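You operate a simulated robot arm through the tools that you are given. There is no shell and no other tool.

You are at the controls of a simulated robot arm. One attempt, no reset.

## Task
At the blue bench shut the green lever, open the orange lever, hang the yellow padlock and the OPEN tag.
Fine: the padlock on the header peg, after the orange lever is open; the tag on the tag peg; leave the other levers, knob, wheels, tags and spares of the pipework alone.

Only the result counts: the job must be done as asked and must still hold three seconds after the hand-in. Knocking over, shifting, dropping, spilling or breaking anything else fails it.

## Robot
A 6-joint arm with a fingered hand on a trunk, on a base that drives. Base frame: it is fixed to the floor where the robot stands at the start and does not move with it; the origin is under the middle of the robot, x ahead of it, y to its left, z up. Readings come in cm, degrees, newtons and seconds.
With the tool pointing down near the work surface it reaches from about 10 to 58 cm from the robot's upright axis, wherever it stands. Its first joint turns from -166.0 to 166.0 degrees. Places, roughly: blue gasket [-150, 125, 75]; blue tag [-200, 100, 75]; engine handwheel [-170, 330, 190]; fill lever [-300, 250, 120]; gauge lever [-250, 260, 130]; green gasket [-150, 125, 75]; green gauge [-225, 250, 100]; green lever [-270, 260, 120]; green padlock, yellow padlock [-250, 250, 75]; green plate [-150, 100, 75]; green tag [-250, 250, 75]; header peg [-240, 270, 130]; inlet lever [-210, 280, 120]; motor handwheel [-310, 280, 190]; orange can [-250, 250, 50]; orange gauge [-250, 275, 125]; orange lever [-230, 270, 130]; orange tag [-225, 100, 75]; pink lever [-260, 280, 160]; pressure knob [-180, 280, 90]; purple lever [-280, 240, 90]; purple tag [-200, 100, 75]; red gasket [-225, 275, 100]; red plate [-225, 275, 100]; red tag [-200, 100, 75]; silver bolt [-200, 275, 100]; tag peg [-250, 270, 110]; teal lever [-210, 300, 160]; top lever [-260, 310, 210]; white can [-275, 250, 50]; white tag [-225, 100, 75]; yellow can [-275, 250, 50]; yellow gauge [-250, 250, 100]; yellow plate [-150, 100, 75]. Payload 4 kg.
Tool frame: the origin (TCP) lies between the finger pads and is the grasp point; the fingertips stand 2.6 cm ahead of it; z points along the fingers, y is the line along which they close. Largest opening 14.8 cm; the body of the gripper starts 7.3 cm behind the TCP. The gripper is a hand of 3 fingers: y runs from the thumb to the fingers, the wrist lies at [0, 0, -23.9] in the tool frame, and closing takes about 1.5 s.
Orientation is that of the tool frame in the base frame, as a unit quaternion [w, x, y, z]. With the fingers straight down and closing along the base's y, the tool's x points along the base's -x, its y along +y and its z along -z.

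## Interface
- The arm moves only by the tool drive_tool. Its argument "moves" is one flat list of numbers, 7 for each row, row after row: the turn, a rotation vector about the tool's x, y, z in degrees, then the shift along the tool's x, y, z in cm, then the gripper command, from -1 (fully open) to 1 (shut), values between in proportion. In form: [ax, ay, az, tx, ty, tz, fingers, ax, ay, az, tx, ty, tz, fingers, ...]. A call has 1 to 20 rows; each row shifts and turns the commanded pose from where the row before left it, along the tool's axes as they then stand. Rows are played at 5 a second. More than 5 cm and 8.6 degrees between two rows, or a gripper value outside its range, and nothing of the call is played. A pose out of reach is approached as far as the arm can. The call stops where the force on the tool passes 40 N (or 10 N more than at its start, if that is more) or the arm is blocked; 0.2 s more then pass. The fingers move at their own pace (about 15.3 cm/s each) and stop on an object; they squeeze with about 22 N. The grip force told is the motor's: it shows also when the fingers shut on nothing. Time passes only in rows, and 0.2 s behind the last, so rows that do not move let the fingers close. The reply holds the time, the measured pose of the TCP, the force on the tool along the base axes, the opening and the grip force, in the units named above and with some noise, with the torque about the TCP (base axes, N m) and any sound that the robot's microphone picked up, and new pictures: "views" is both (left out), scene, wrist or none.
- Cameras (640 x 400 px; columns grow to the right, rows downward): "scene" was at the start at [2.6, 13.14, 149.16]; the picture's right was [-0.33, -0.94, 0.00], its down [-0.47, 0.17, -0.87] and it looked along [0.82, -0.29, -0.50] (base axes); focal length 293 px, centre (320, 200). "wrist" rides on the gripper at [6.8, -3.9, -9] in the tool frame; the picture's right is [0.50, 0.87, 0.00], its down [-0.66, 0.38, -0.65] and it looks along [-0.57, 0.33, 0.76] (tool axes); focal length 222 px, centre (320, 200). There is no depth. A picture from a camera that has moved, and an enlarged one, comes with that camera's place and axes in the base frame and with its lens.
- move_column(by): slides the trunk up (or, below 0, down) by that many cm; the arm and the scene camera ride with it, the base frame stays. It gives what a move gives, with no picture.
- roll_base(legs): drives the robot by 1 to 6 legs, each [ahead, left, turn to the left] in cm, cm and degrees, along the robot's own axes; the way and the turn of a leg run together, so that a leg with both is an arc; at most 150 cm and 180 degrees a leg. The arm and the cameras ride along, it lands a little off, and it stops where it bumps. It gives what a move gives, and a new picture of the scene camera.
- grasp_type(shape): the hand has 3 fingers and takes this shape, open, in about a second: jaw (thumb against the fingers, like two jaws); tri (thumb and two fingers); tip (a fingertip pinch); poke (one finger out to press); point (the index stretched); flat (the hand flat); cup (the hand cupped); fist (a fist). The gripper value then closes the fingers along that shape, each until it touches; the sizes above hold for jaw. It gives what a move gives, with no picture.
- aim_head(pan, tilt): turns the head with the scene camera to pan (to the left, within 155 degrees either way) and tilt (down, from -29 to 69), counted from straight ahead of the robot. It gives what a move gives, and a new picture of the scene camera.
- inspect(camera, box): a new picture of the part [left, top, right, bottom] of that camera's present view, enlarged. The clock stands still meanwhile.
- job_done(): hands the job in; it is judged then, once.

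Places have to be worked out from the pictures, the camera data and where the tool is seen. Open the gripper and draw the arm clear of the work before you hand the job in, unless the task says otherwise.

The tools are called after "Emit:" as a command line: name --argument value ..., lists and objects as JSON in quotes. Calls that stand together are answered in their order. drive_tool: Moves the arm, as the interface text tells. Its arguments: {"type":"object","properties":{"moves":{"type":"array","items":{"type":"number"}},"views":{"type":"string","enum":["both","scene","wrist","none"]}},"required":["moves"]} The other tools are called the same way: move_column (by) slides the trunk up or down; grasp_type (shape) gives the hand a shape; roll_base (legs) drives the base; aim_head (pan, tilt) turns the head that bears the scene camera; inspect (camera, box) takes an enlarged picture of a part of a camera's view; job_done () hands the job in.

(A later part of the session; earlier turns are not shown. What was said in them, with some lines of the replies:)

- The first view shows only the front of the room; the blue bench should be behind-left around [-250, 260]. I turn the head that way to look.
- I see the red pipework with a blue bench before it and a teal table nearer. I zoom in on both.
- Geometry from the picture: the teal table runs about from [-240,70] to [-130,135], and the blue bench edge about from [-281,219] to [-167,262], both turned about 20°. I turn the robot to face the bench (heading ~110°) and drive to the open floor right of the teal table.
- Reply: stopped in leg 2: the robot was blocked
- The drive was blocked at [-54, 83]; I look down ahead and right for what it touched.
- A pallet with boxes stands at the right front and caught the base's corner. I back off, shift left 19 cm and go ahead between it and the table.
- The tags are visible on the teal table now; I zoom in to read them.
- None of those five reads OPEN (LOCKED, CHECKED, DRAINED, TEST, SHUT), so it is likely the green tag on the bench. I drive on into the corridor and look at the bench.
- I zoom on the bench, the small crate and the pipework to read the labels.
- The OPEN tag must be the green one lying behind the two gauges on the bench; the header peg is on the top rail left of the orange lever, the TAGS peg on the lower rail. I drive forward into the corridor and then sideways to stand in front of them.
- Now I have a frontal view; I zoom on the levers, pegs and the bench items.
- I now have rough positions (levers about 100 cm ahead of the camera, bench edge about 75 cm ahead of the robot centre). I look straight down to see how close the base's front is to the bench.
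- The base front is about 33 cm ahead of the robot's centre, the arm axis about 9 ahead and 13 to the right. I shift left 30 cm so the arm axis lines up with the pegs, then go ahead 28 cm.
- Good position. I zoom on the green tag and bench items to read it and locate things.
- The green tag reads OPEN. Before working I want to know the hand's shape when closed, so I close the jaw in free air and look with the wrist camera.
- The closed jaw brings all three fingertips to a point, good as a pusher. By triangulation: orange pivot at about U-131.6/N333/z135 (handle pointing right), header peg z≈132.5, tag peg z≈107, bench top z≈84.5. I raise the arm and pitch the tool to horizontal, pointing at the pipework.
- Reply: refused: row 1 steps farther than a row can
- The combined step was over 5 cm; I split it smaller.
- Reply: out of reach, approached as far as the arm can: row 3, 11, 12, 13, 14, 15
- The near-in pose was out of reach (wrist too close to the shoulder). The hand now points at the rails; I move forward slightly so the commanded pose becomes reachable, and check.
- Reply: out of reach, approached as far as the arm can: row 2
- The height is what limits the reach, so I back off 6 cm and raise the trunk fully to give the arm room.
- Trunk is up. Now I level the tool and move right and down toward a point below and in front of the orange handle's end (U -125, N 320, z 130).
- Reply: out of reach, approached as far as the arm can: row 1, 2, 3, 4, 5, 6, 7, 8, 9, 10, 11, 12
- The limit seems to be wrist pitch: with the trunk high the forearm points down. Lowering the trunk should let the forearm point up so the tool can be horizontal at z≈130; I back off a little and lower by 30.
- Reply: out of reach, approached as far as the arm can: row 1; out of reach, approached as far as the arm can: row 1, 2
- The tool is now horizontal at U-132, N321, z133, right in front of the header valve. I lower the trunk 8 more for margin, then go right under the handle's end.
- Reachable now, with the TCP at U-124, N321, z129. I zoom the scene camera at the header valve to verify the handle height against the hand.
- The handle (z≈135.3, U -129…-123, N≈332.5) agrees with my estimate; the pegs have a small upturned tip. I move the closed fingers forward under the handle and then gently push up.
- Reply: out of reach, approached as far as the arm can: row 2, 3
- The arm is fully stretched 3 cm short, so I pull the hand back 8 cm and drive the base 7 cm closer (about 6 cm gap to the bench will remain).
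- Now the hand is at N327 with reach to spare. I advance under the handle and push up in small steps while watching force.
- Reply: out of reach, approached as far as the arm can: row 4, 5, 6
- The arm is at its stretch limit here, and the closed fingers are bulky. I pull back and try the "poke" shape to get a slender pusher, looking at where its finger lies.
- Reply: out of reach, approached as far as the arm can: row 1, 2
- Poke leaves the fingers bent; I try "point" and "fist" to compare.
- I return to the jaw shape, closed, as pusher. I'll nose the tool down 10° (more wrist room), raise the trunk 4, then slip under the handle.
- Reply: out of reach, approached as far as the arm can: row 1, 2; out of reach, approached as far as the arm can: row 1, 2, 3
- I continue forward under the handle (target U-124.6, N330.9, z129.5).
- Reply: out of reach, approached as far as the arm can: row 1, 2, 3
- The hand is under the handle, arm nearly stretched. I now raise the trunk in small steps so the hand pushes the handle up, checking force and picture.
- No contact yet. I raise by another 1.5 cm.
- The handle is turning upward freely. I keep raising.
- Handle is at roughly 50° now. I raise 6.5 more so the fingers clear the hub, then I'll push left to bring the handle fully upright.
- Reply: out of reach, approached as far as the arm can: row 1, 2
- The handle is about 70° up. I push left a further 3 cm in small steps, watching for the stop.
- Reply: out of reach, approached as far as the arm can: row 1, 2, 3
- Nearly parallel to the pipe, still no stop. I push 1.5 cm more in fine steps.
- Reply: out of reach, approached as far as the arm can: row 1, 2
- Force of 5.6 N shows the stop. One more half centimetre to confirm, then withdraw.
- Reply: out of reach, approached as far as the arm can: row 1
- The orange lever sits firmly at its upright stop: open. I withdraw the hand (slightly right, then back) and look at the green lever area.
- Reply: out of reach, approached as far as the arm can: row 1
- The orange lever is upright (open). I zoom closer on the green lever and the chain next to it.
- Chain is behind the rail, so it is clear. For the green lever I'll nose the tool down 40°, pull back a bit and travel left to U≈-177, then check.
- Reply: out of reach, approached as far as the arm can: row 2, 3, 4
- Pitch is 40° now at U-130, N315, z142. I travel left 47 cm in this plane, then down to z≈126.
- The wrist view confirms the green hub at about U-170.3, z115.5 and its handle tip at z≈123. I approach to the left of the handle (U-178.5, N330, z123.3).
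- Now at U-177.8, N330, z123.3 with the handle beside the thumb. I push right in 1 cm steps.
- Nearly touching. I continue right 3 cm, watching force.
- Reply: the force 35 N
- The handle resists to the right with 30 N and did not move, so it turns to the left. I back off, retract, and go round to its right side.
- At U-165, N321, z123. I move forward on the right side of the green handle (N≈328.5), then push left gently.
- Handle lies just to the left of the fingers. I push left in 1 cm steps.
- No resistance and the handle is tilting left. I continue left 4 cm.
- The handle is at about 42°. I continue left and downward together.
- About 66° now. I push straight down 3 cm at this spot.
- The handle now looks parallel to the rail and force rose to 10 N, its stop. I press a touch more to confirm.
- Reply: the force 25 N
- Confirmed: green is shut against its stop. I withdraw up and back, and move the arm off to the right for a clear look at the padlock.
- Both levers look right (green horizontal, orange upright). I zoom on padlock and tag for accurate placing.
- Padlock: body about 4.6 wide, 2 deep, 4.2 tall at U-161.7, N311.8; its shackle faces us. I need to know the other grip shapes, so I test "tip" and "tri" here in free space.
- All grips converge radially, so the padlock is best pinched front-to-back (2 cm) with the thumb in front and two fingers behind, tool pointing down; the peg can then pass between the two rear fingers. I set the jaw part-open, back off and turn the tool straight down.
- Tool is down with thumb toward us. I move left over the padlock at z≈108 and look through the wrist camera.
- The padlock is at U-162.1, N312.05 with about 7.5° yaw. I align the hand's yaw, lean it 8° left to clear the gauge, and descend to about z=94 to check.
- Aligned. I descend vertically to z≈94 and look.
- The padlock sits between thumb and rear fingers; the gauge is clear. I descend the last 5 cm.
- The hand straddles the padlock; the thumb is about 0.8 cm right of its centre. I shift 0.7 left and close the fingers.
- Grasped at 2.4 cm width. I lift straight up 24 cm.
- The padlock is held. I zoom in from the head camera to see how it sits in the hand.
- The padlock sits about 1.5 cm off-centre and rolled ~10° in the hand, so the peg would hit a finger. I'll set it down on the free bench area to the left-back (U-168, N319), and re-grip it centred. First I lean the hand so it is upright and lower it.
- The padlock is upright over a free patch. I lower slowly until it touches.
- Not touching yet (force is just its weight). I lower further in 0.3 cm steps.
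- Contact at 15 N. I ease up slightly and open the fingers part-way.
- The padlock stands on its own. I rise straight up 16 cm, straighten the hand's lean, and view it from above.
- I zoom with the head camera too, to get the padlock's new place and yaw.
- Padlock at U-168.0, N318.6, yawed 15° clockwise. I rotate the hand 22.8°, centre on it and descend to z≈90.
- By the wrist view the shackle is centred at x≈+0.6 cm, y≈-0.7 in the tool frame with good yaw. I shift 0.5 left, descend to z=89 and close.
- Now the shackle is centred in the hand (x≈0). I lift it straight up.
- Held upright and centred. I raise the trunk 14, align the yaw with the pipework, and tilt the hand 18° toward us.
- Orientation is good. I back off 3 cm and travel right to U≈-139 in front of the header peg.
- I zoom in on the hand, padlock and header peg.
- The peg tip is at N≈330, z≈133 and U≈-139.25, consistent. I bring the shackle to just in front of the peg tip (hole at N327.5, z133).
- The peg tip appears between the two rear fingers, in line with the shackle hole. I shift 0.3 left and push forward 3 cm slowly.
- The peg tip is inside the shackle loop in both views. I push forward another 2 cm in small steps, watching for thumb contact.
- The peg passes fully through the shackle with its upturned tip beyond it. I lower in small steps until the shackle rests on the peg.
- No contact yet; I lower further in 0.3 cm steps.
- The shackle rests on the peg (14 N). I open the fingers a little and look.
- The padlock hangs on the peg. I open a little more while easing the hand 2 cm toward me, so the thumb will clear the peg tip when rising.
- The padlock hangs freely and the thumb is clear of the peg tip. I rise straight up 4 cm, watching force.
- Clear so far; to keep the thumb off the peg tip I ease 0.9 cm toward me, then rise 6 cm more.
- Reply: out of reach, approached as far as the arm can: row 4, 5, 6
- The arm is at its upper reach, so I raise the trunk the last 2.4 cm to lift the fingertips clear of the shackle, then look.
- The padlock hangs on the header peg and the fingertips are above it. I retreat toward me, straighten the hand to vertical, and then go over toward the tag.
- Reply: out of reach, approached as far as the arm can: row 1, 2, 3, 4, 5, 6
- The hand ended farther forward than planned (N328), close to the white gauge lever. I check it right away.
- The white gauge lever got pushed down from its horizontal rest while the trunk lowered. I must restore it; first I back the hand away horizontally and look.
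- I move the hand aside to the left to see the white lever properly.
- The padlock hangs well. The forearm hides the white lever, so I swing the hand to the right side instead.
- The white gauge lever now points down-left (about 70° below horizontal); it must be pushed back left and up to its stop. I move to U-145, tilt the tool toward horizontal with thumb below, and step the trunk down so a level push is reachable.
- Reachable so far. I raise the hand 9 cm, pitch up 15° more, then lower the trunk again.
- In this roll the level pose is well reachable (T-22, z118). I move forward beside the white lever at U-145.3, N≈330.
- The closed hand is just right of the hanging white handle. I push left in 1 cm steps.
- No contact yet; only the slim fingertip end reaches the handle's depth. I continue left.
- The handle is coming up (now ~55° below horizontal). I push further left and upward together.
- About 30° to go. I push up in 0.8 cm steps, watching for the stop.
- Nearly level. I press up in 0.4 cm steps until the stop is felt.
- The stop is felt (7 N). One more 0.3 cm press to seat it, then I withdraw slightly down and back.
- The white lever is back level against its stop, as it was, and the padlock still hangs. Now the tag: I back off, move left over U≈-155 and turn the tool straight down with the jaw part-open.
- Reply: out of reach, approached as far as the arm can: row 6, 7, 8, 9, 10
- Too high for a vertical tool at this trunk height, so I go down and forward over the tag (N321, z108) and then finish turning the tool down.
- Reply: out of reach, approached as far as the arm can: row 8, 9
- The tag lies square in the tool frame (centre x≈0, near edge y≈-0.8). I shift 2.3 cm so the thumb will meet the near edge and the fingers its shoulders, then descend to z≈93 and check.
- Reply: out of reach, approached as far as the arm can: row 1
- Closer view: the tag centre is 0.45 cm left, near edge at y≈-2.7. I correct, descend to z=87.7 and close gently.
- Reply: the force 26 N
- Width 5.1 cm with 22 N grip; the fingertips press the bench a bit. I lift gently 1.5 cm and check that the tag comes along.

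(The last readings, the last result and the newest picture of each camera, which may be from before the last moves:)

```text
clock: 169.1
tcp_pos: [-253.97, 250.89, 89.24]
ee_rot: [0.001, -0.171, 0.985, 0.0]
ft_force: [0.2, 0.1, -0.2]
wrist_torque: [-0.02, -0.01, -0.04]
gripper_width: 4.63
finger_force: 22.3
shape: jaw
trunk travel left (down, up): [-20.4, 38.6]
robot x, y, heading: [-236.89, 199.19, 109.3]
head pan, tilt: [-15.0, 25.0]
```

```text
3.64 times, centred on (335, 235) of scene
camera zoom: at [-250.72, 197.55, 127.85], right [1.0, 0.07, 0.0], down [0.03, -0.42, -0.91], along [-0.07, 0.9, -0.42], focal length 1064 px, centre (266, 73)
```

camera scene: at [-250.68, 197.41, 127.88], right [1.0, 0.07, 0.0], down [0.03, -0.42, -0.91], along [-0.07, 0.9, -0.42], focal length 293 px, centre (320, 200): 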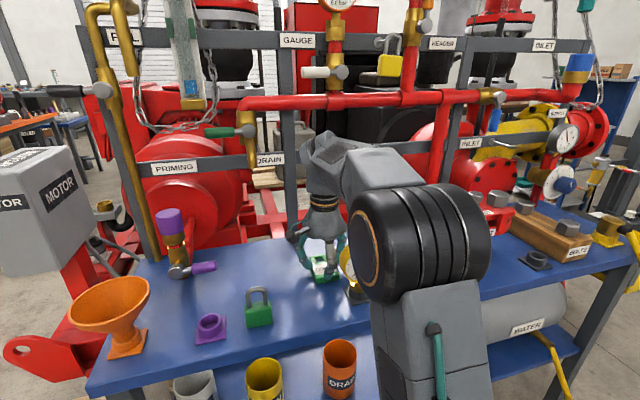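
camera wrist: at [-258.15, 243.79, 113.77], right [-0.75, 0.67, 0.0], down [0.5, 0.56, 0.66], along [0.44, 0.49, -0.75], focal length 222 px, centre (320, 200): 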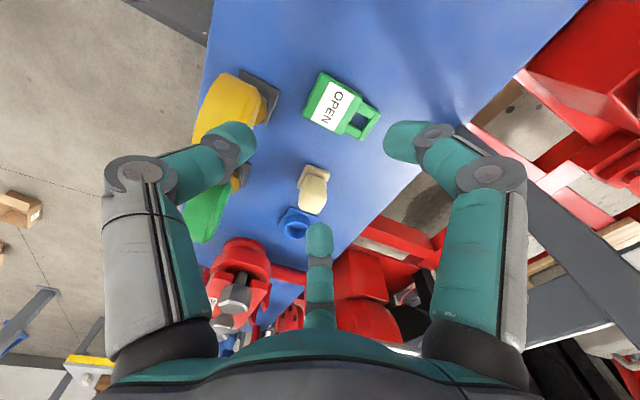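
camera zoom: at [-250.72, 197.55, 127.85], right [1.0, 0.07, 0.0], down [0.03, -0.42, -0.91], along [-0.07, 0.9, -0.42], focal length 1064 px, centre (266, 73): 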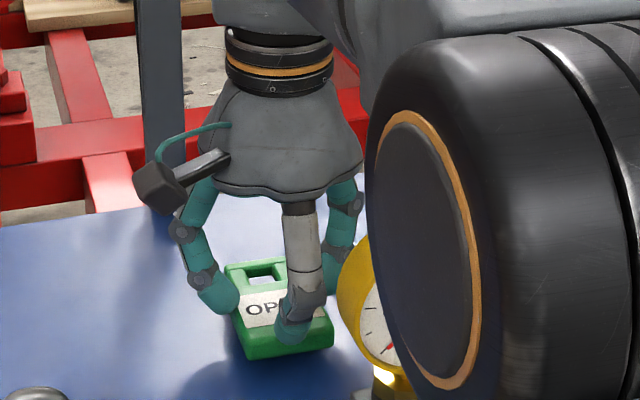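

The tag is lifted and held between thumb and both fingers. I raise it to z≈103, then begin pitching the tool up.

Emit:
drive_tool --moves '[0, 0, 0, 0, 0, -3.5, 1, 0, 0, 0, 0, 0, -3.5, 1, 0, 0, 0, 0, 0, -3.5, 1, 0, 0, 0, 0, 0, -3.0, 1, -6, 0, 0, 0, 0, 0, 1, -6, 0, 0, 0, 0, 0, 1, -6, 0, 0, 0, 0, 0, 1, -6, 0, 0, 0, 0, 0, 1]' --views "none"

Emit:
inspect --camera "wrist" --box '[160, 40, 480, 240]'

Emit:
inspect --camera "scene" --box '[260, 130, 420, 280]'

```text
clock: 170.9
tcp_pos: [-253.89, 250.81, 102.77]
ee_rot: [-0.035, -0.167, 0.964, 0.206]
ft_force: [-0.9, -0.5, -0.4]
wrist_torque: [-0.01, -0.01, -0.03]
gripper_width: 4.55
finger_force: 22.2
shape: jaw
trunk travel left (down, up): [-20.4, 38.6]
robot x, y, heading: [-237.18, 199.25, 109.3]
head pan, tilt: [-15.0, 25.0]
```

```text
2.00 times, centred on (320, 140) of wrist
camera zoom: at [-257.76, 241.85, 109.3], right [-0.74, 0.58, 0.35], down [0.59, 0.29, 0.75], along [0.33, 0.76, -0.56], focal length 444 px, centre (320, 320)
```

zoom: 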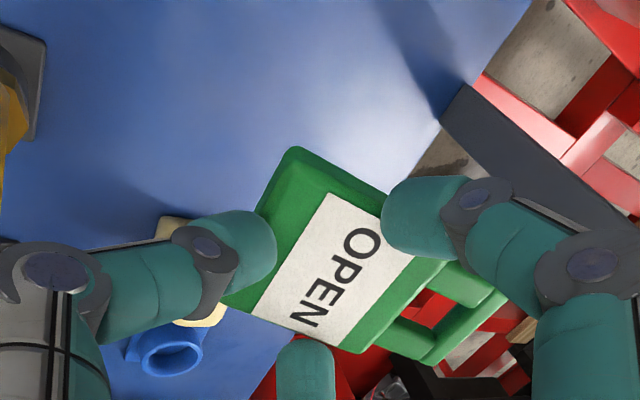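

```text
2.67 times, centred on (340, 205) of scene
camera zoom: at [-250.73, 197.58, 127.86], right [1.0, 0.07, 0.0], down [0.03, -0.42, -0.91], along [-0.07, 0.9, -0.42], focal length 780 px, centre (267, 187)
```

zoom: 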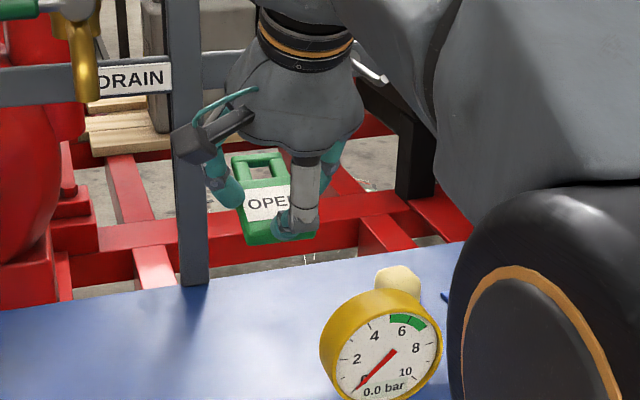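

The OPEN tag is well held with its ring away from the palm. I raise a bit, pitch to 30° nose-down so the tag faces us with the ring up, and move right in front of the TAGS peg.

Emit:
drive_tool --moves '[0, 0, 0, 0, -0.6, -3.5, 1, -6, 0, 0, 0, 0, 0, 1, -6, 0, 0, 0, 0, 0, 1, -6, 0, 0, 0, 0, 0, 1, -6, 0, 0, 0, 0, 0, 1, -6, 0, 0, 0, 0, 0, 1, -6, 0, 0, 0, 0, 0, 1, 0, 0, 0, -4.4, 0, 0, 1, 0, 0, 0, -4.4, 0, 0, 1, 0, 0, 0, -4.4, 0, 0, 1]' --views "both"

Emit:
inspect --camera "scene" --box '[310, 110, 430, 210]'

```text
clock: 173.1
tcp_pos: [-240.74, 253.65, 105.59]
ee_rot: [-0.085, -0.148, 0.852, 0.494]
ft_force: [-1.5, -0.2, -0.9]
wrist_torque: [-0.02, -0.03, -0.02]
gripper_width: 4.52
finger_force: 22.0
shape: jaw
trunk travel left (down, up): [-20.4, 38.6]
robot x, y, heading: [-237.03, 199.2, 109.3]
head pan, tilt: [-15.0, 25.0]
camera scene: at [-250.74, 197.52, 127.86], right [1.0, 0.07, 0.0], down [0.03, -0.42, -0.91], along [-0.07, 0.9, -0.42], focal length 293 px, centre (320, 200)
camera wrist: at [-243.73, 242.27, 106.68], right [-0.62, 0.24, 0.75], down [0.74, -0.14, 0.65], along [0.26, 0.96, -0.09], focal length 222 px, centre (320, 200)
```

scene: 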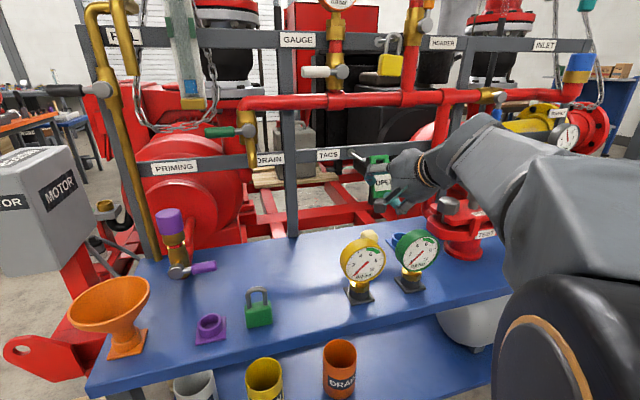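
wrist: 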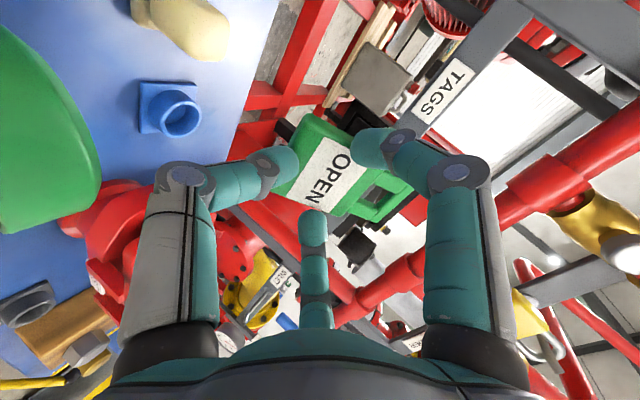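

```text
4.00 times, centred on (370, 160) of scene
camera zoom: at [-250.74, 197.52, 127.86], right [1.0, 0.07, 0.0], down [0.03, -0.42, -0.91], along [-0.07, 0.9, -0.42], focal length 1171 px, centre (120, 360)
```

zoom: 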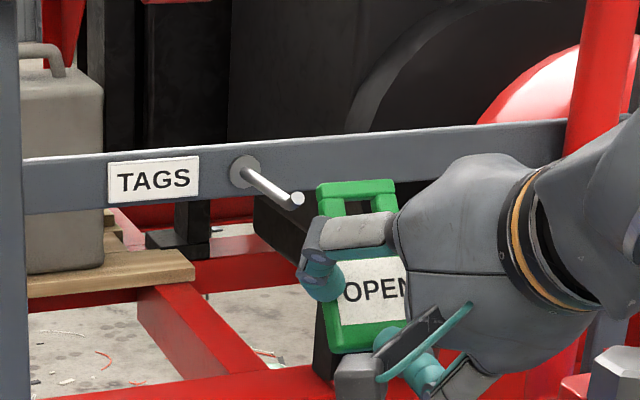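

I have a clear view of both tag and peg. To place the ring hole exactly I take a closer wrist picture as well.

Emit:
inspect --camera "wrist" --box '[240, 90, 480, 240]'

Emit:
inspect --camera "scene" --box '[350, 140, 410, 205]'

```text
2.67 times, centred on (360, 165) of wrist
camera zoom: at [-243.73, 242.27, 106.68], right [-0.62, 0.24, 0.75], down [0.74, -0.14, 0.65], along [0.26, 0.96, -0.09], focal length 592 px, centre (213, 293)
```

zoom: 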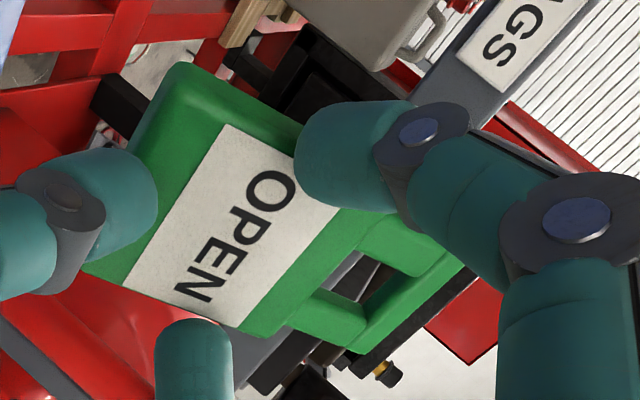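

```text
6.15 times, centred on (380, 172) of scene
camera zoom: at [-250.74, 197.52, 127.86], right [1.0, 0.07, 0.0], down [0.03, -0.42, -0.91], along [-0.07, 0.9, -0.42], focal length 1801 px, centre (-49, 369)
```

zoom: 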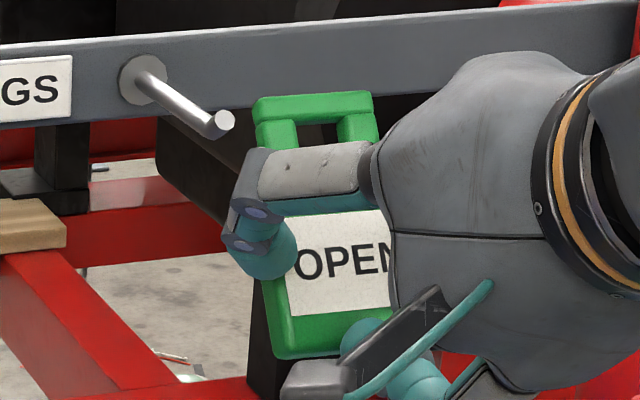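

Both views put the ring hole at about U-143.7, N324.5, z108.1 and the peg tip at U-144.7, N330.0, z107.4, with its tip inclined upward about 37°. I pitch up 6° so the hole's axis matches that incline, and bring the hole just short of the peg tip.

Emit:
drive_tool --moves '[-3, 0, 0, 0, 0, 0, 1, -3, 0, 0, 0.5, 0, 0, 1, 0, 0, 0, 0.5, 0.84, 2.03, 1, 0, 0, 0, 0, 0.84, 2.03, 1]' --views "none"

Emit:
inspect --camera "scene" --box '[340, 130, 420, 210]'

Emit:
inspect --camera "wrist" --box '[240, 90, 480, 240]'

```text
clock: 174.1
tcp_pos: [-243.28, 257.49, 105.52]
ee_rot: [-0.092, -0.143, 0.826, 0.537]
ft_force: [0.1, -0.7, -0.5]
wrist_torque: [-0.02, 0.01, 0.0]
gripper_width: 4.53
finger_force: 22.1
shape: jaw
trunk travel left (down, up): [-20.4, 38.6]
robot x, y, heading: [-237.02, 199.18, 109.1]
head pan, tilt: [-15.0, 25.0]
```

```text
5.00 times, centred on (380, 170) of scene
camera zoom: at [-250.71, 197.51, 127.86], right [1.0, 0.07, 0.0], down [0.03, -0.42, -0.91], along [-0.07, 0.9, -0.42], focal length 1463 px, centre (20, 350)
```

zoom: 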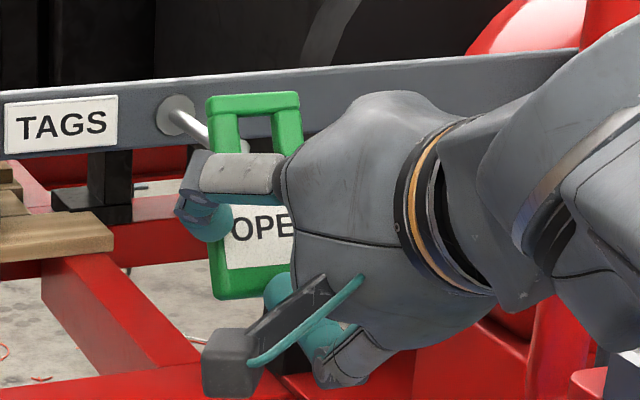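

```text
2.67 times, centred on (360, 165) of wrist
camera zoom: at [-246.27, 245.99, 105.52], right [-0.59, 0.16, 0.79], down [0.77, -0.2, 0.61], along [0.26, 0.97, -0.01], focal length 592 px, centre (213, 293)
```

zoom: 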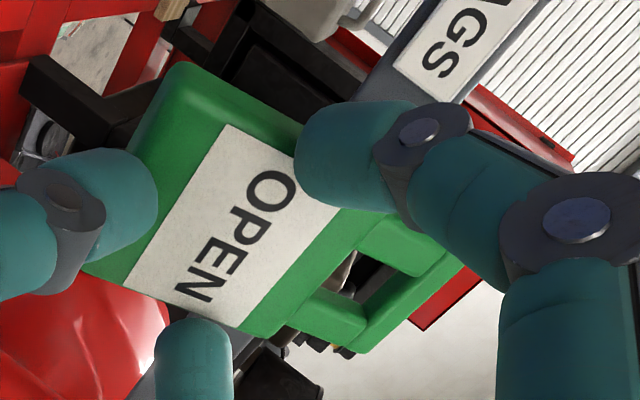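

The head view predicts that moving along the tip's incline will bring the hole right onto the peg tip. I advance 2.1 cm along that line and look.

Emit:
drive_tool --moves '[0, 0, 0, 0, -0.148, 0.685, 1, 0, 0, 0, 0, -0.148, 0.685, 1, 0, 0, 0, 0, -0.148, 0.685, 1]' --views "none"

Emit:
inspect --camera "scene" --box '[350, 130, 410, 180]'

Emit:
inspect --camera "wrist" --box '[300, 120, 460, 240]'

```text
clock: 174.9
tcp_pos: [-243.88, 258.98, 104.16]
ee_rot: [-0.094, -0.144, 0.826, 0.537]
ft_force: [-0.2, -1.3, -1.1]
wrist_torque: [-0.03, -0.01, -0.01]
gripper_width: 4.53
finger_force: 22.0
shape: jaw
trunk travel left (down, up): [-20.4, 38.6]
robot x, y, heading: [-236.65, 199.66, 109.0]
head pan, tilt: [-15.0, 25.0]
```

```text
8.00 times, centred on (380, 155) of scene
camera zoom: at [-250.72, 197.54, 127.86], right [1.0, 0.07, 0.0], down [0.03, -0.42, -0.91], along [-0.07, 0.9, -0.42], focal length 2341 px, centre (-160, 560)
```

zoom: 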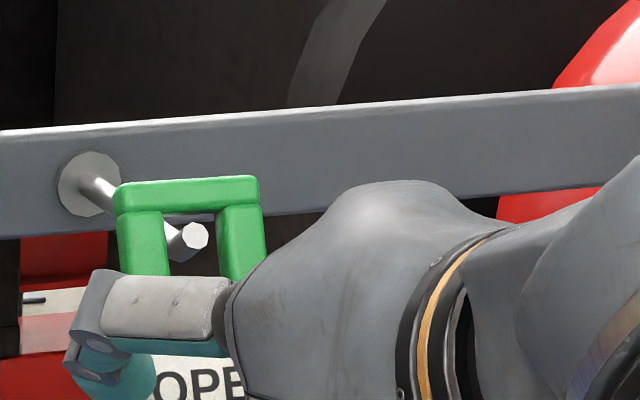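

```text
3.33 times, centred on (380, 180) of wrist
camera zoom: at [-246.82, 247.48, 104.25], right [-0.59, 0.16, 0.79], down [0.77, -0.2, 0.61], along [0.26, 0.97, -0.01], focal length 740 px, centre (120, 267)
```

zoom: 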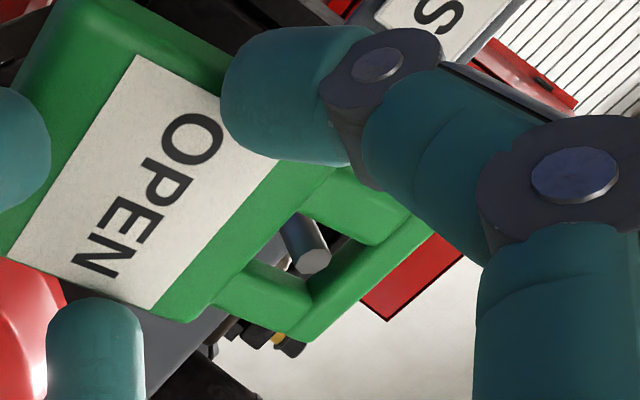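

The peg tip is centred inside the ring hole in both views. I continue 1.8 cm along the incline, watching force.

Emit:
drive_tool --moves '[0, 0, 0, 0, -0.084, 0.595, 1, 0, 0, 0, 0, -0.084, 0.595, 1, 0, 0, 0, 0, -0.06, 0.6, 1]' --views "none"

Emit:
inspect --camera "scene" --box '[350, 130, 410, 180]'

Emit:
inspect --camera "wrist" --box '[300, 120, 460, 240]'

```text
clock: 175.7
tcp_pos: [-244.36, 260.28, 103.48]
ee_rot: [-0.091, -0.144, 0.826, 0.537]
ft_force: [0.4, 1.8, 3.5]
wrist_torque: [0.1, 0.08, 0.01]
gripper_width: 3.99
finger_force: 21.5
shape: jaw
trunk travel left (down, up): [-20.4, 38.6]
robot x, y, heading: [-236.67, 198.93, 109.6]
head pan, tilt: [-15.0, 25.0]
```

```text
8.00 times, centred on (380, 155) of scene
camera zoom: at [-250.71, 197.53, 127.87], right [1.0, 0.07, 0.0], down [0.03, -0.42, -0.91], along [-0.07, 0.9, -0.42], focal length 2341 px, centre (-160, 560)
```

zoom: 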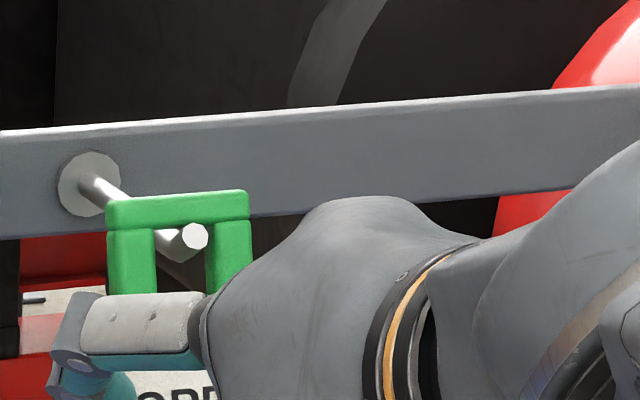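

```text
3.33 times, centred on (380, 180) of wrist
camera zoom: at [-247.27, 248.88, 103.45], right [-0.59, 0.16, 0.79], down [0.77, -0.2, 0.61], along [0.26, 0.97, -0.01], focal length 740 px, centre (120, 267)
```

zoom: 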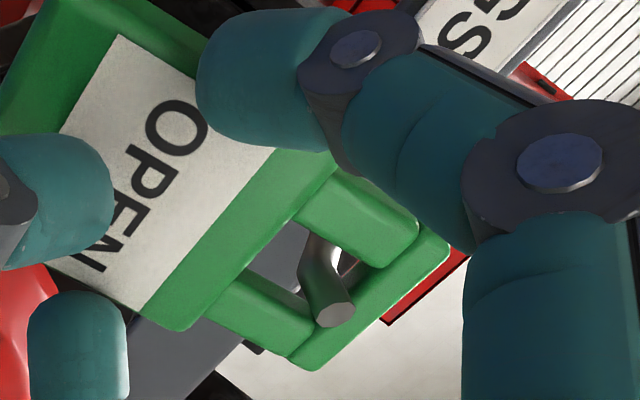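

The tip is through and the ring's top bar rests on it (slight upward force). I go 0.8 cm further in, following the peg, then check.

Emit:
drive_tool --moves '[0, 0, 0, 0, 0.03, 0.42, 1, 0, 0, 0, 0, 0.03, 0.42, 1]' --views "none"

Emit:
inspect --camera "scene" --box '[350, 130, 410, 180]'

Emit:
inspect --camera "wrist" --box '[240, 90, 480, 240]'

```text
clock: 176.3
tcp_pos: [-244.45, 261.14, 103.16]
ee_rot: [-0.092, -0.144, 0.826, 0.538]
ft_force: [-0.2, 1.5, 3.3]
wrist_torque: [0.13, 0.05, -0.02]
gripper_width: 3.99
finger_force: 22.0
shape: jaw
trunk travel left (down, up): [-20.4, 38.6]
robot x, y, heading: [-236.64, 199.4, 109.4]
head pan, tilt: [-15.0, 25.0]
```

```text
8.00 times, centred on (380, 155) of scene
camera zoom: at [-250.71, 197.52, 127.87], right [1.0, 0.07, 0.0], down [0.03, -0.42, -0.91], along [-0.07, 0.9, -0.42], focal length 2341 px, centre (-160, 560)
```

zoom: 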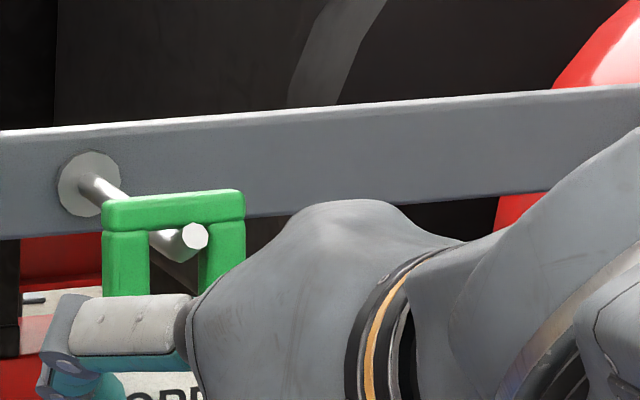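

```text
2.67 times, centred on (360, 165) of wrist
camera zoom: at [-247.55, 249.64, 103.13], right [-0.59, 0.16, 0.79], down [0.77, -0.2, 0.61], along [0.26, 0.97, -0.01], focal length 592 px, centre (213, 293)
```

zoom: 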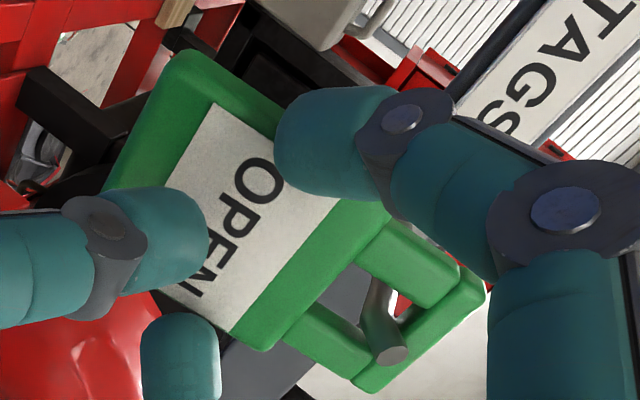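

The ring hangs over the peg with about 2 cm of peg showing through. I open the fingers in steps to let the tag hang.

Emit:
drive_tool --moves '[0, 0, 0, 0, 0, 0, 0.4, 0, 0, 0, 0, 0, 0, 0.3, 0, 0, 0, 0, 0, 0, 0.15, 0, 0, 0, 0, 0, 0, 0, 0, 0, 0, 0, 0, 0, -0.08, 0, 0, 0, 0, 0, 0, -0.08]' --views "none"

Emit:
inspect --camera "scene" --box '[350, 130, 410, 180]'

Emit:
inspect --camera "wrist" --box '[160, 40, 480, 240]'

```text
clock: 177.7
tcp_pos: [-244.68, 260.99, 102.99]
ee_rot: [-0.092, -0.144, 0.826, 0.537]
ft_force: [0.3, -0.1, -0.4]
wrist_torque: [0.03, 0.01, 0.0]
gripper_width: 7.95
finger_force: 0.0
shape: jaw
trunk travel left (down, up): [-20.4, 38.6]
robot x, y, heading: [-236.74, 199.2, 109.3]
head pan, tilt: [-15.0, 25.0]
```

```text
8.00 times, centred on (380, 155) of scene
camera zoom: at [-250.72, 197.54, 127.86], right [1.0, 0.07, 0.0], down [0.03, -0.42, -0.91], along [-0.07, 0.9, -0.42], focal length 2341 px, centre (-160, 560)
```

zoom: 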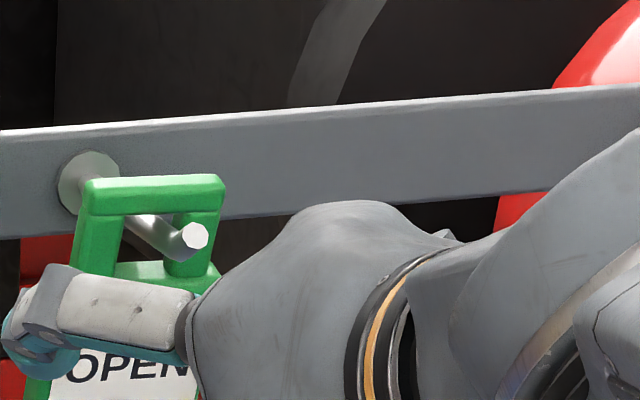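

```text
2.00 times, centred on (320, 140) of wrist
camera zoom: at [-247.56, 249.65, 103.09], right [-0.59, 0.16, 0.79], down [0.77, -0.2, 0.61], along [0.26, 0.97, -0.01], focal length 444 px, centre (320, 320)
```

zoom: 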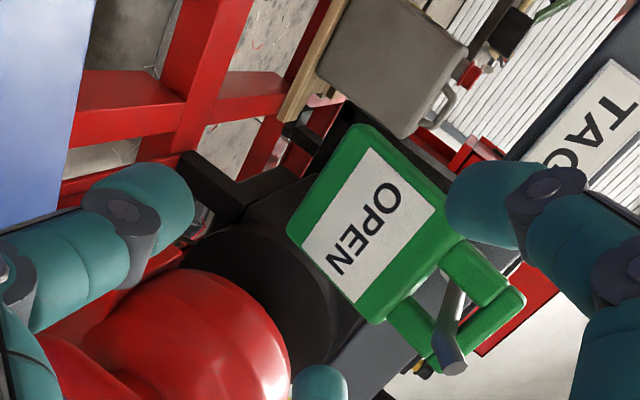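

The tag hangs freely on its peg. I withdraw the hand straight back.

Emit:
drive_tool --moves '[0, 0, 0, 0, -1.62, -3.66, -0.08, 0, 0, 0, 0, -1.62, -3.66, -0.08, 0, 0, 0, 0, -1.62, -3.66, -0.08]' --views "none"

Emit:
inspect --camera "scene" --box '[300, 100, 440, 210]'

```text
clock: 178.5
tcp_pos: [-240.39, 249.73, 103.12]
ee_rot: [-0.093, -0.144, 0.826, 0.537]
ft_force: [-1.0, 0.2, 0.7]
wrist_torque: [0.02, -0.02, 0.03]
gripper_width: 7.96
finger_force: 0.1
shape: jaw
trunk travel left (down, up): [-20.4, 38.6]
robot x, y, heading: [-236.99, 199.67, 109.3]
head pan, tilt: [-15.0, 25.0]
```

```text
3.64 times, centred on (370, 155) of scene
camera zoom: at [-250.72, 197.59, 127.86], right [1.0, 0.07, 0.0], down [0.03, -0.42, -0.91], along [-0.07, 0.9, -0.42], focal length 1064 px, centre (138, 364)
```

zoom: 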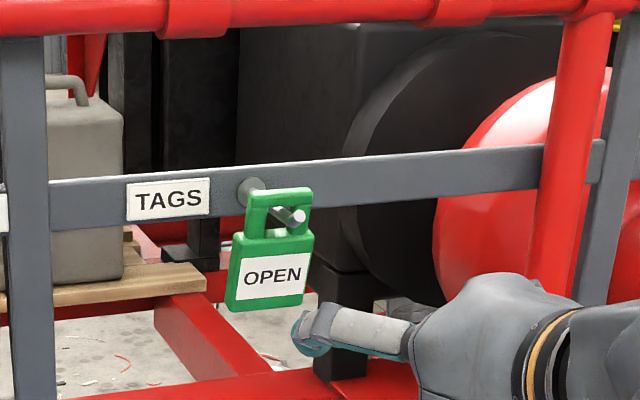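

The OPEN tag hangs on the TAGS peg. I raise the hand clear of the gauges, away from the work.

Emit:
drive_tool --moves '[0, 0, 0, 0, 3.43, -1.52, -0.08, 0, 0, 0, 0, 3.43, -1.52, -0.08, 0, 0, 0, 0, 3.43, -1.52, -0.08, 0, 0, 0, 0, 3.43, -1.52, -0.08]' --views "both"

```text
clock: 179.5
tcp_pos: [-240.37, 249.93, 117.82]
ee_rot: [-0.092, -0.144, 0.826, 0.538]
ft_force: [0.8, 0.3, 0.7]
wrist_torque: [0.03, 0.01, 0.0]
gripper_width: 7.96
finger_force: 0.1
shape: jaw
trunk travel left (down, up): [-20.4, 38.6]
robot x, y, heading: [-236.71, 199.36, 109.0]
head pan, tilt: [-15.0, 25.0]
camera scene: at [-250.72, 197.54, 127.86], right [1.0, 0.07, 0.0], down [0.03, -0.42, -0.91], along [-0.07, 0.9, -0.42], focal length 293 px, centre (320, 200)
camera wrist: at [-243.38, 238.45, 117.85], right [-0.59, 0.16, 0.79], down [0.77, -0.2, 0.61], along [0.26, 0.97, -0.01], focal length 222 px, centre (320, 200)
```

scene: 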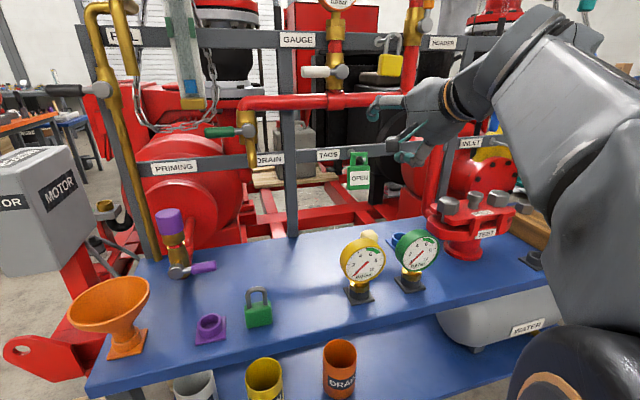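
wrist: 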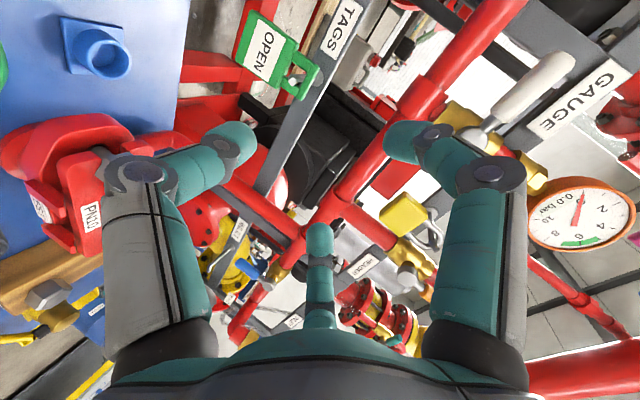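

All looks in place. I drive the base back 20 cm so the arm is clear of the work, then inspect every item closely.

Emit:
roll_base --legs '[[-20, 0, 0]]'

Emit:
inspect --camera "scene" --box '[190, 40, 350, 200]'

Emit:
inspect --camera "scene" --box '[290, 40, 450, 200]'

```text
clock: 181.1
tcp_pos: [-233.92, 231.65, 117.96]
ee_rot: [-0.091, -0.143, 0.826, 0.538]
ft_force: [0.3, 0.7, -1.1]
wrist_torque: [-0.01, 0.01, 0.01]
gripper_width: 7.95
finger_force: 0.1
shape: jaw
trunk travel left (down, up): [-20.4, 38.6]
robot x, y, heading: [-230.3, 180.63, 108.9]
head pan, tilt: [-15.0, 25.0]
camera scene: at [-244.33, 179.2, 127.86], right [1.0, 0.07, 0.0], down [0.03, -0.42, -0.91], along [-0.06, 0.9, -0.42], focal length 293 px, centre (320, 200)
```

scene: 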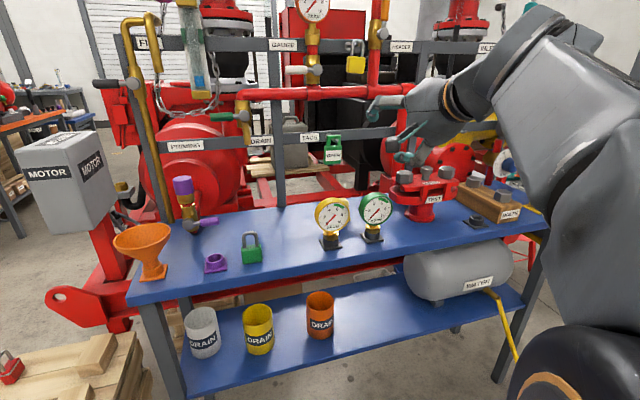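

```text
2.50 times, centred on (270, 120) of scene
camera zoom: at [-244.33, 179.2, 127.86], right [1.0, 0.07, 0.0], down [0.03, -0.42, -0.91], along [-0.06, 0.9, -0.42], focal length 732 px, centre (445, 400)
```

zoom: 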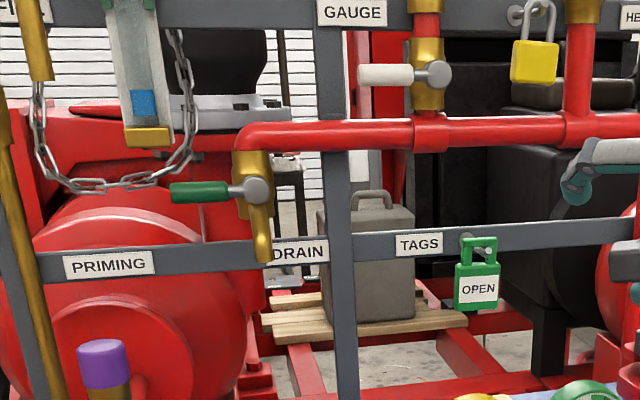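

```text
2.50 times, centred on (370, 120) of scene
camera zoom: at [-244.33, 179.2, 127.86], right [1.0, 0.07, 0.0], down [0.03, -0.42, -0.91], along [-0.06, 0.9, -0.42], focal length 732 px, centre (195, 400)
```

zoom: 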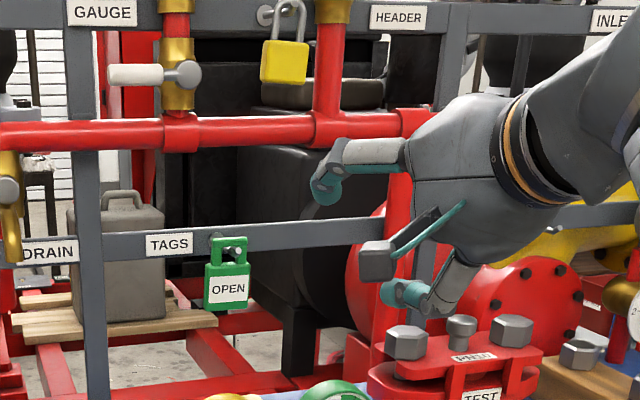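

Green lever shut, white lever level, padlock and tag hanging. I open the gripper fully, raise the trunk for a higher view and check the orange lever and bench spares.

Emit:
drive_tool --moves '[0, 0, 0, 0, -0.5, -2, -1, 0, 0, 0, 0, 0, 0, -1, 0, 0, 0, 0, 0, 0, -1]' --views "none"

Emit:
move_column --by 22

Emit:
aim_head --pan 0 --tilt 25

Emit:
inspect --camera "scene" --box '[240, 60, 440, 190]'

Emit:
inspect --camera "scene" --box '[160, 190, 480, 340]'

```text
clock: 181.9
tcp_pos: [-233.08, 229.53, 118.14]
ee_rot: [-0.091, -0.142, 0.826, 0.538]
ft_force: [0.5, -0.2, -0.6]
wrist_torque: [0.0, 0.03, -0.01]
gripper_width: 14.79
finger_force: 0.0
shape: jaw
trunk travel left (down, up): [-20.4, 38.6]
robot x, y, heading: [-230.2, 181.05, 109.2]
head pan, tilt: [-15.0, 25.0]
```

```text
clock: 184.2
tcp_pos: [-233.15, 229.57, 140.01]
ee_rot: [-0.091, -0.142, 0.826, 0.538]
ft_force: [0.5, 0.3, -0.9]
wrist_torque: [0.03, -0.01, 0.01]
gripper_width: 14.79
finger_force: 0.0
shape: jaw
trunk travel left (down, up): [-42.4, 16.6]
robot x, y, heading: [-230.3, 180.82, 109.3]
head pan, tilt: [-15.0, 25.0]
```

```text
clock: 185.0
tcp_pos: [-233.14, 229.47, 140.08]
ee_rot: [-0.092, -0.142, 0.826, 0.538]
ft_force: [-0.7, -1.3, 0.9]
wrist_torque: [0.0, 0.01, -0.03]
gripper_width: 14.81
finger_force: 0.1
shape: jaw
trunk travel left (down, up): [-42.4, 16.6]
robot x, y, heading: [-230.39, 180.85, 109.1]
head pan, tilt: [0.0, 25.0]
camera scene: at [-246.67, 178.7, 149.86], right [0.95, 0.33, 0.0], down [0.14, -0.4, -0.91], along [-0.3, 0.86, -0.42], focal length 293 px, centre (320, 200)
```

scene: 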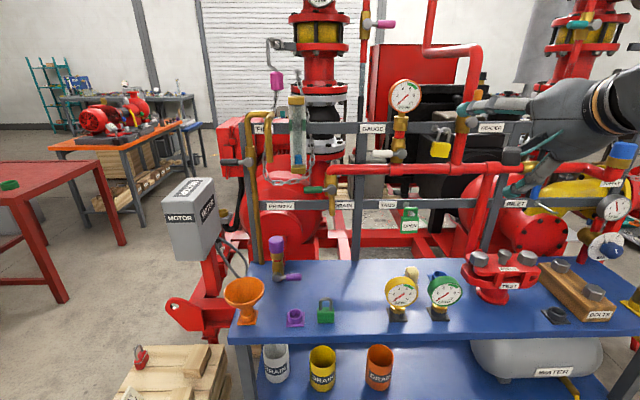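

```text
3.08 times, centred on (340, 125) of scene
camera zoom: at [-246.67, 178.7, 149.86], right [0.95, 0.33, 0.0], down [0.14, -0.4, -0.91], along [-0.3, 0.86, -0.42], focal length 900 px, centre (258, 431)
```

zoom: 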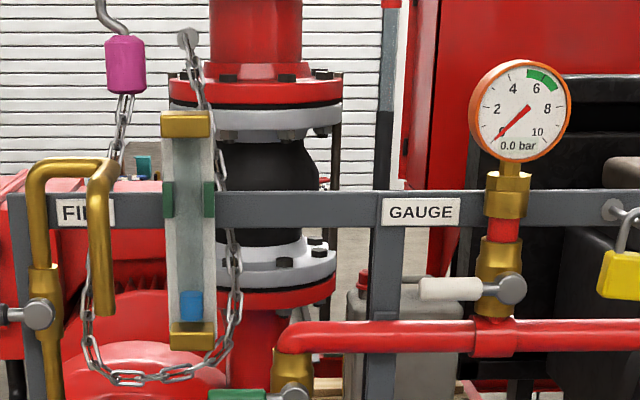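

```text
2.00 times, centred on (320, 265) of scene
camera zoom: at [-246.67, 178.7, 149.86], right [0.95, 0.33, 0.0], down [0.14, -0.4, -0.91], along [-0.3, 0.86, -0.42], focal length 585 px, centre (320, 70)
```

zoom: 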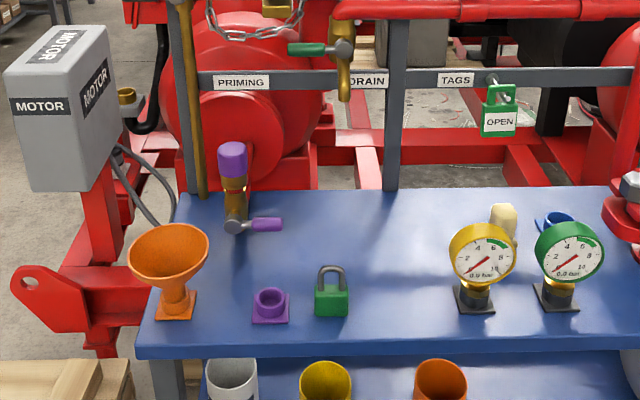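

Bench spares are unchanged. I check the orange lever and padlock once more.

Emit:
inspect --camera "scene" --box '[410, 50, 540, 170]'

Emit:
aim_head --pan -10 --tilt 10

```text
3.33 times, centred on (475, 110) of scene
camera zoom: at [-246.67, 178.7, 149.86], right [0.95, 0.33, 0.0], down [0.14, -0.4, -0.91], along [-0.3, 0.86, -0.42], focal length 976 px, centre (-197, 500)
```

zoom: 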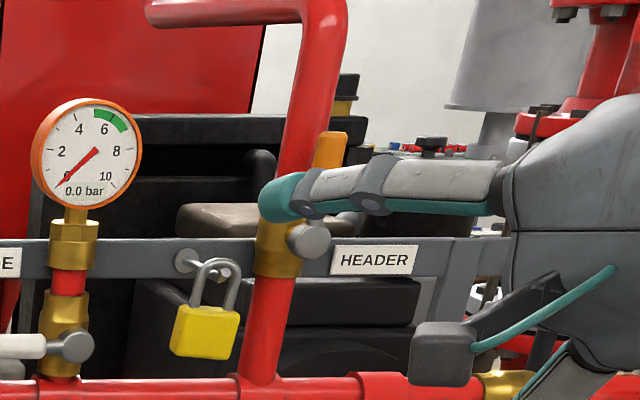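

```text
clock: 185.8
tcp_pos: [-233.22, 229.59, 140.0]
ee_rot: [-0.091, -0.143, 0.826, 0.538]
ft_force: [0.3, -0.2, 0.3]
wrist_torque: [0.0, 0.0, 0.0]
gripper_width: 14.8
finger_force: 0.0
shape: jaw
trunk travel left (down, up): [-42.4, 16.6]
robot x, y, heading: [-230.46, 181.0, 109.3]
head pan, tilt: [-10.0, 10.0]
camera scene: at [-245.14, 179.17, 152.29], right [0.99, 0.16, 0.0], down [0.03, -0.17, -0.98], along [-0.16, 0.97, -0.17], focal length 293 px, centre (320, 200)
```

scene: 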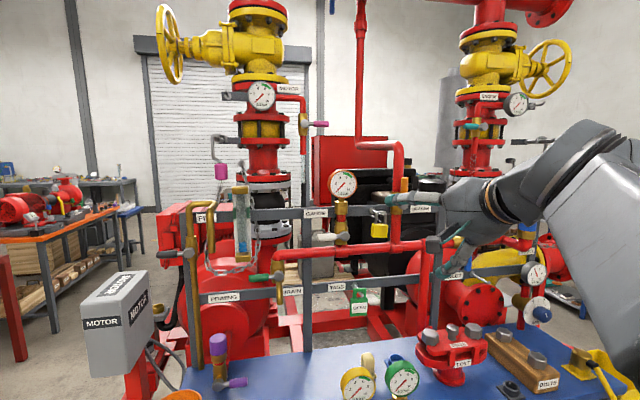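

The orange lever is upright (open), the green lever is shut, the padlock hangs on the header peg and the OPEN tag on the tag peg. The white lever is back in its original position, and the hand is open and clear. I hand the job in.

Emit:
job_done

```text
The job is handed in.
```

I've handed the job in with all four parts done; the judge's result hasn't come back.

- **Green lever:** shut. It turned left and is pressed against its stop.
- **Orange lever:** open. It is upright against its stop and was opened before the padlock was hung.
- **Yellow padlock:** hanging on the header peg, behind the peg's upturned tip.
- **OPEN tag:** this was the green one on the bench. It now hangs on the tag peg.

Two other things were touched, which may matter for "leave everything else alone":

- **White gauge lever:** I knocked it about 70° down while lowering the trunk after hanging the padlock. I pushed it back to level against its stop, and it looks as it did at the start.
- **Pallet near the start:** the base bumped its corner early on and stopped. I saw no sign it moved, but I did not go back to check.

The bench spares looked unchanged in the final views. I ended with the gripper open and the arm and base backed away from the work.
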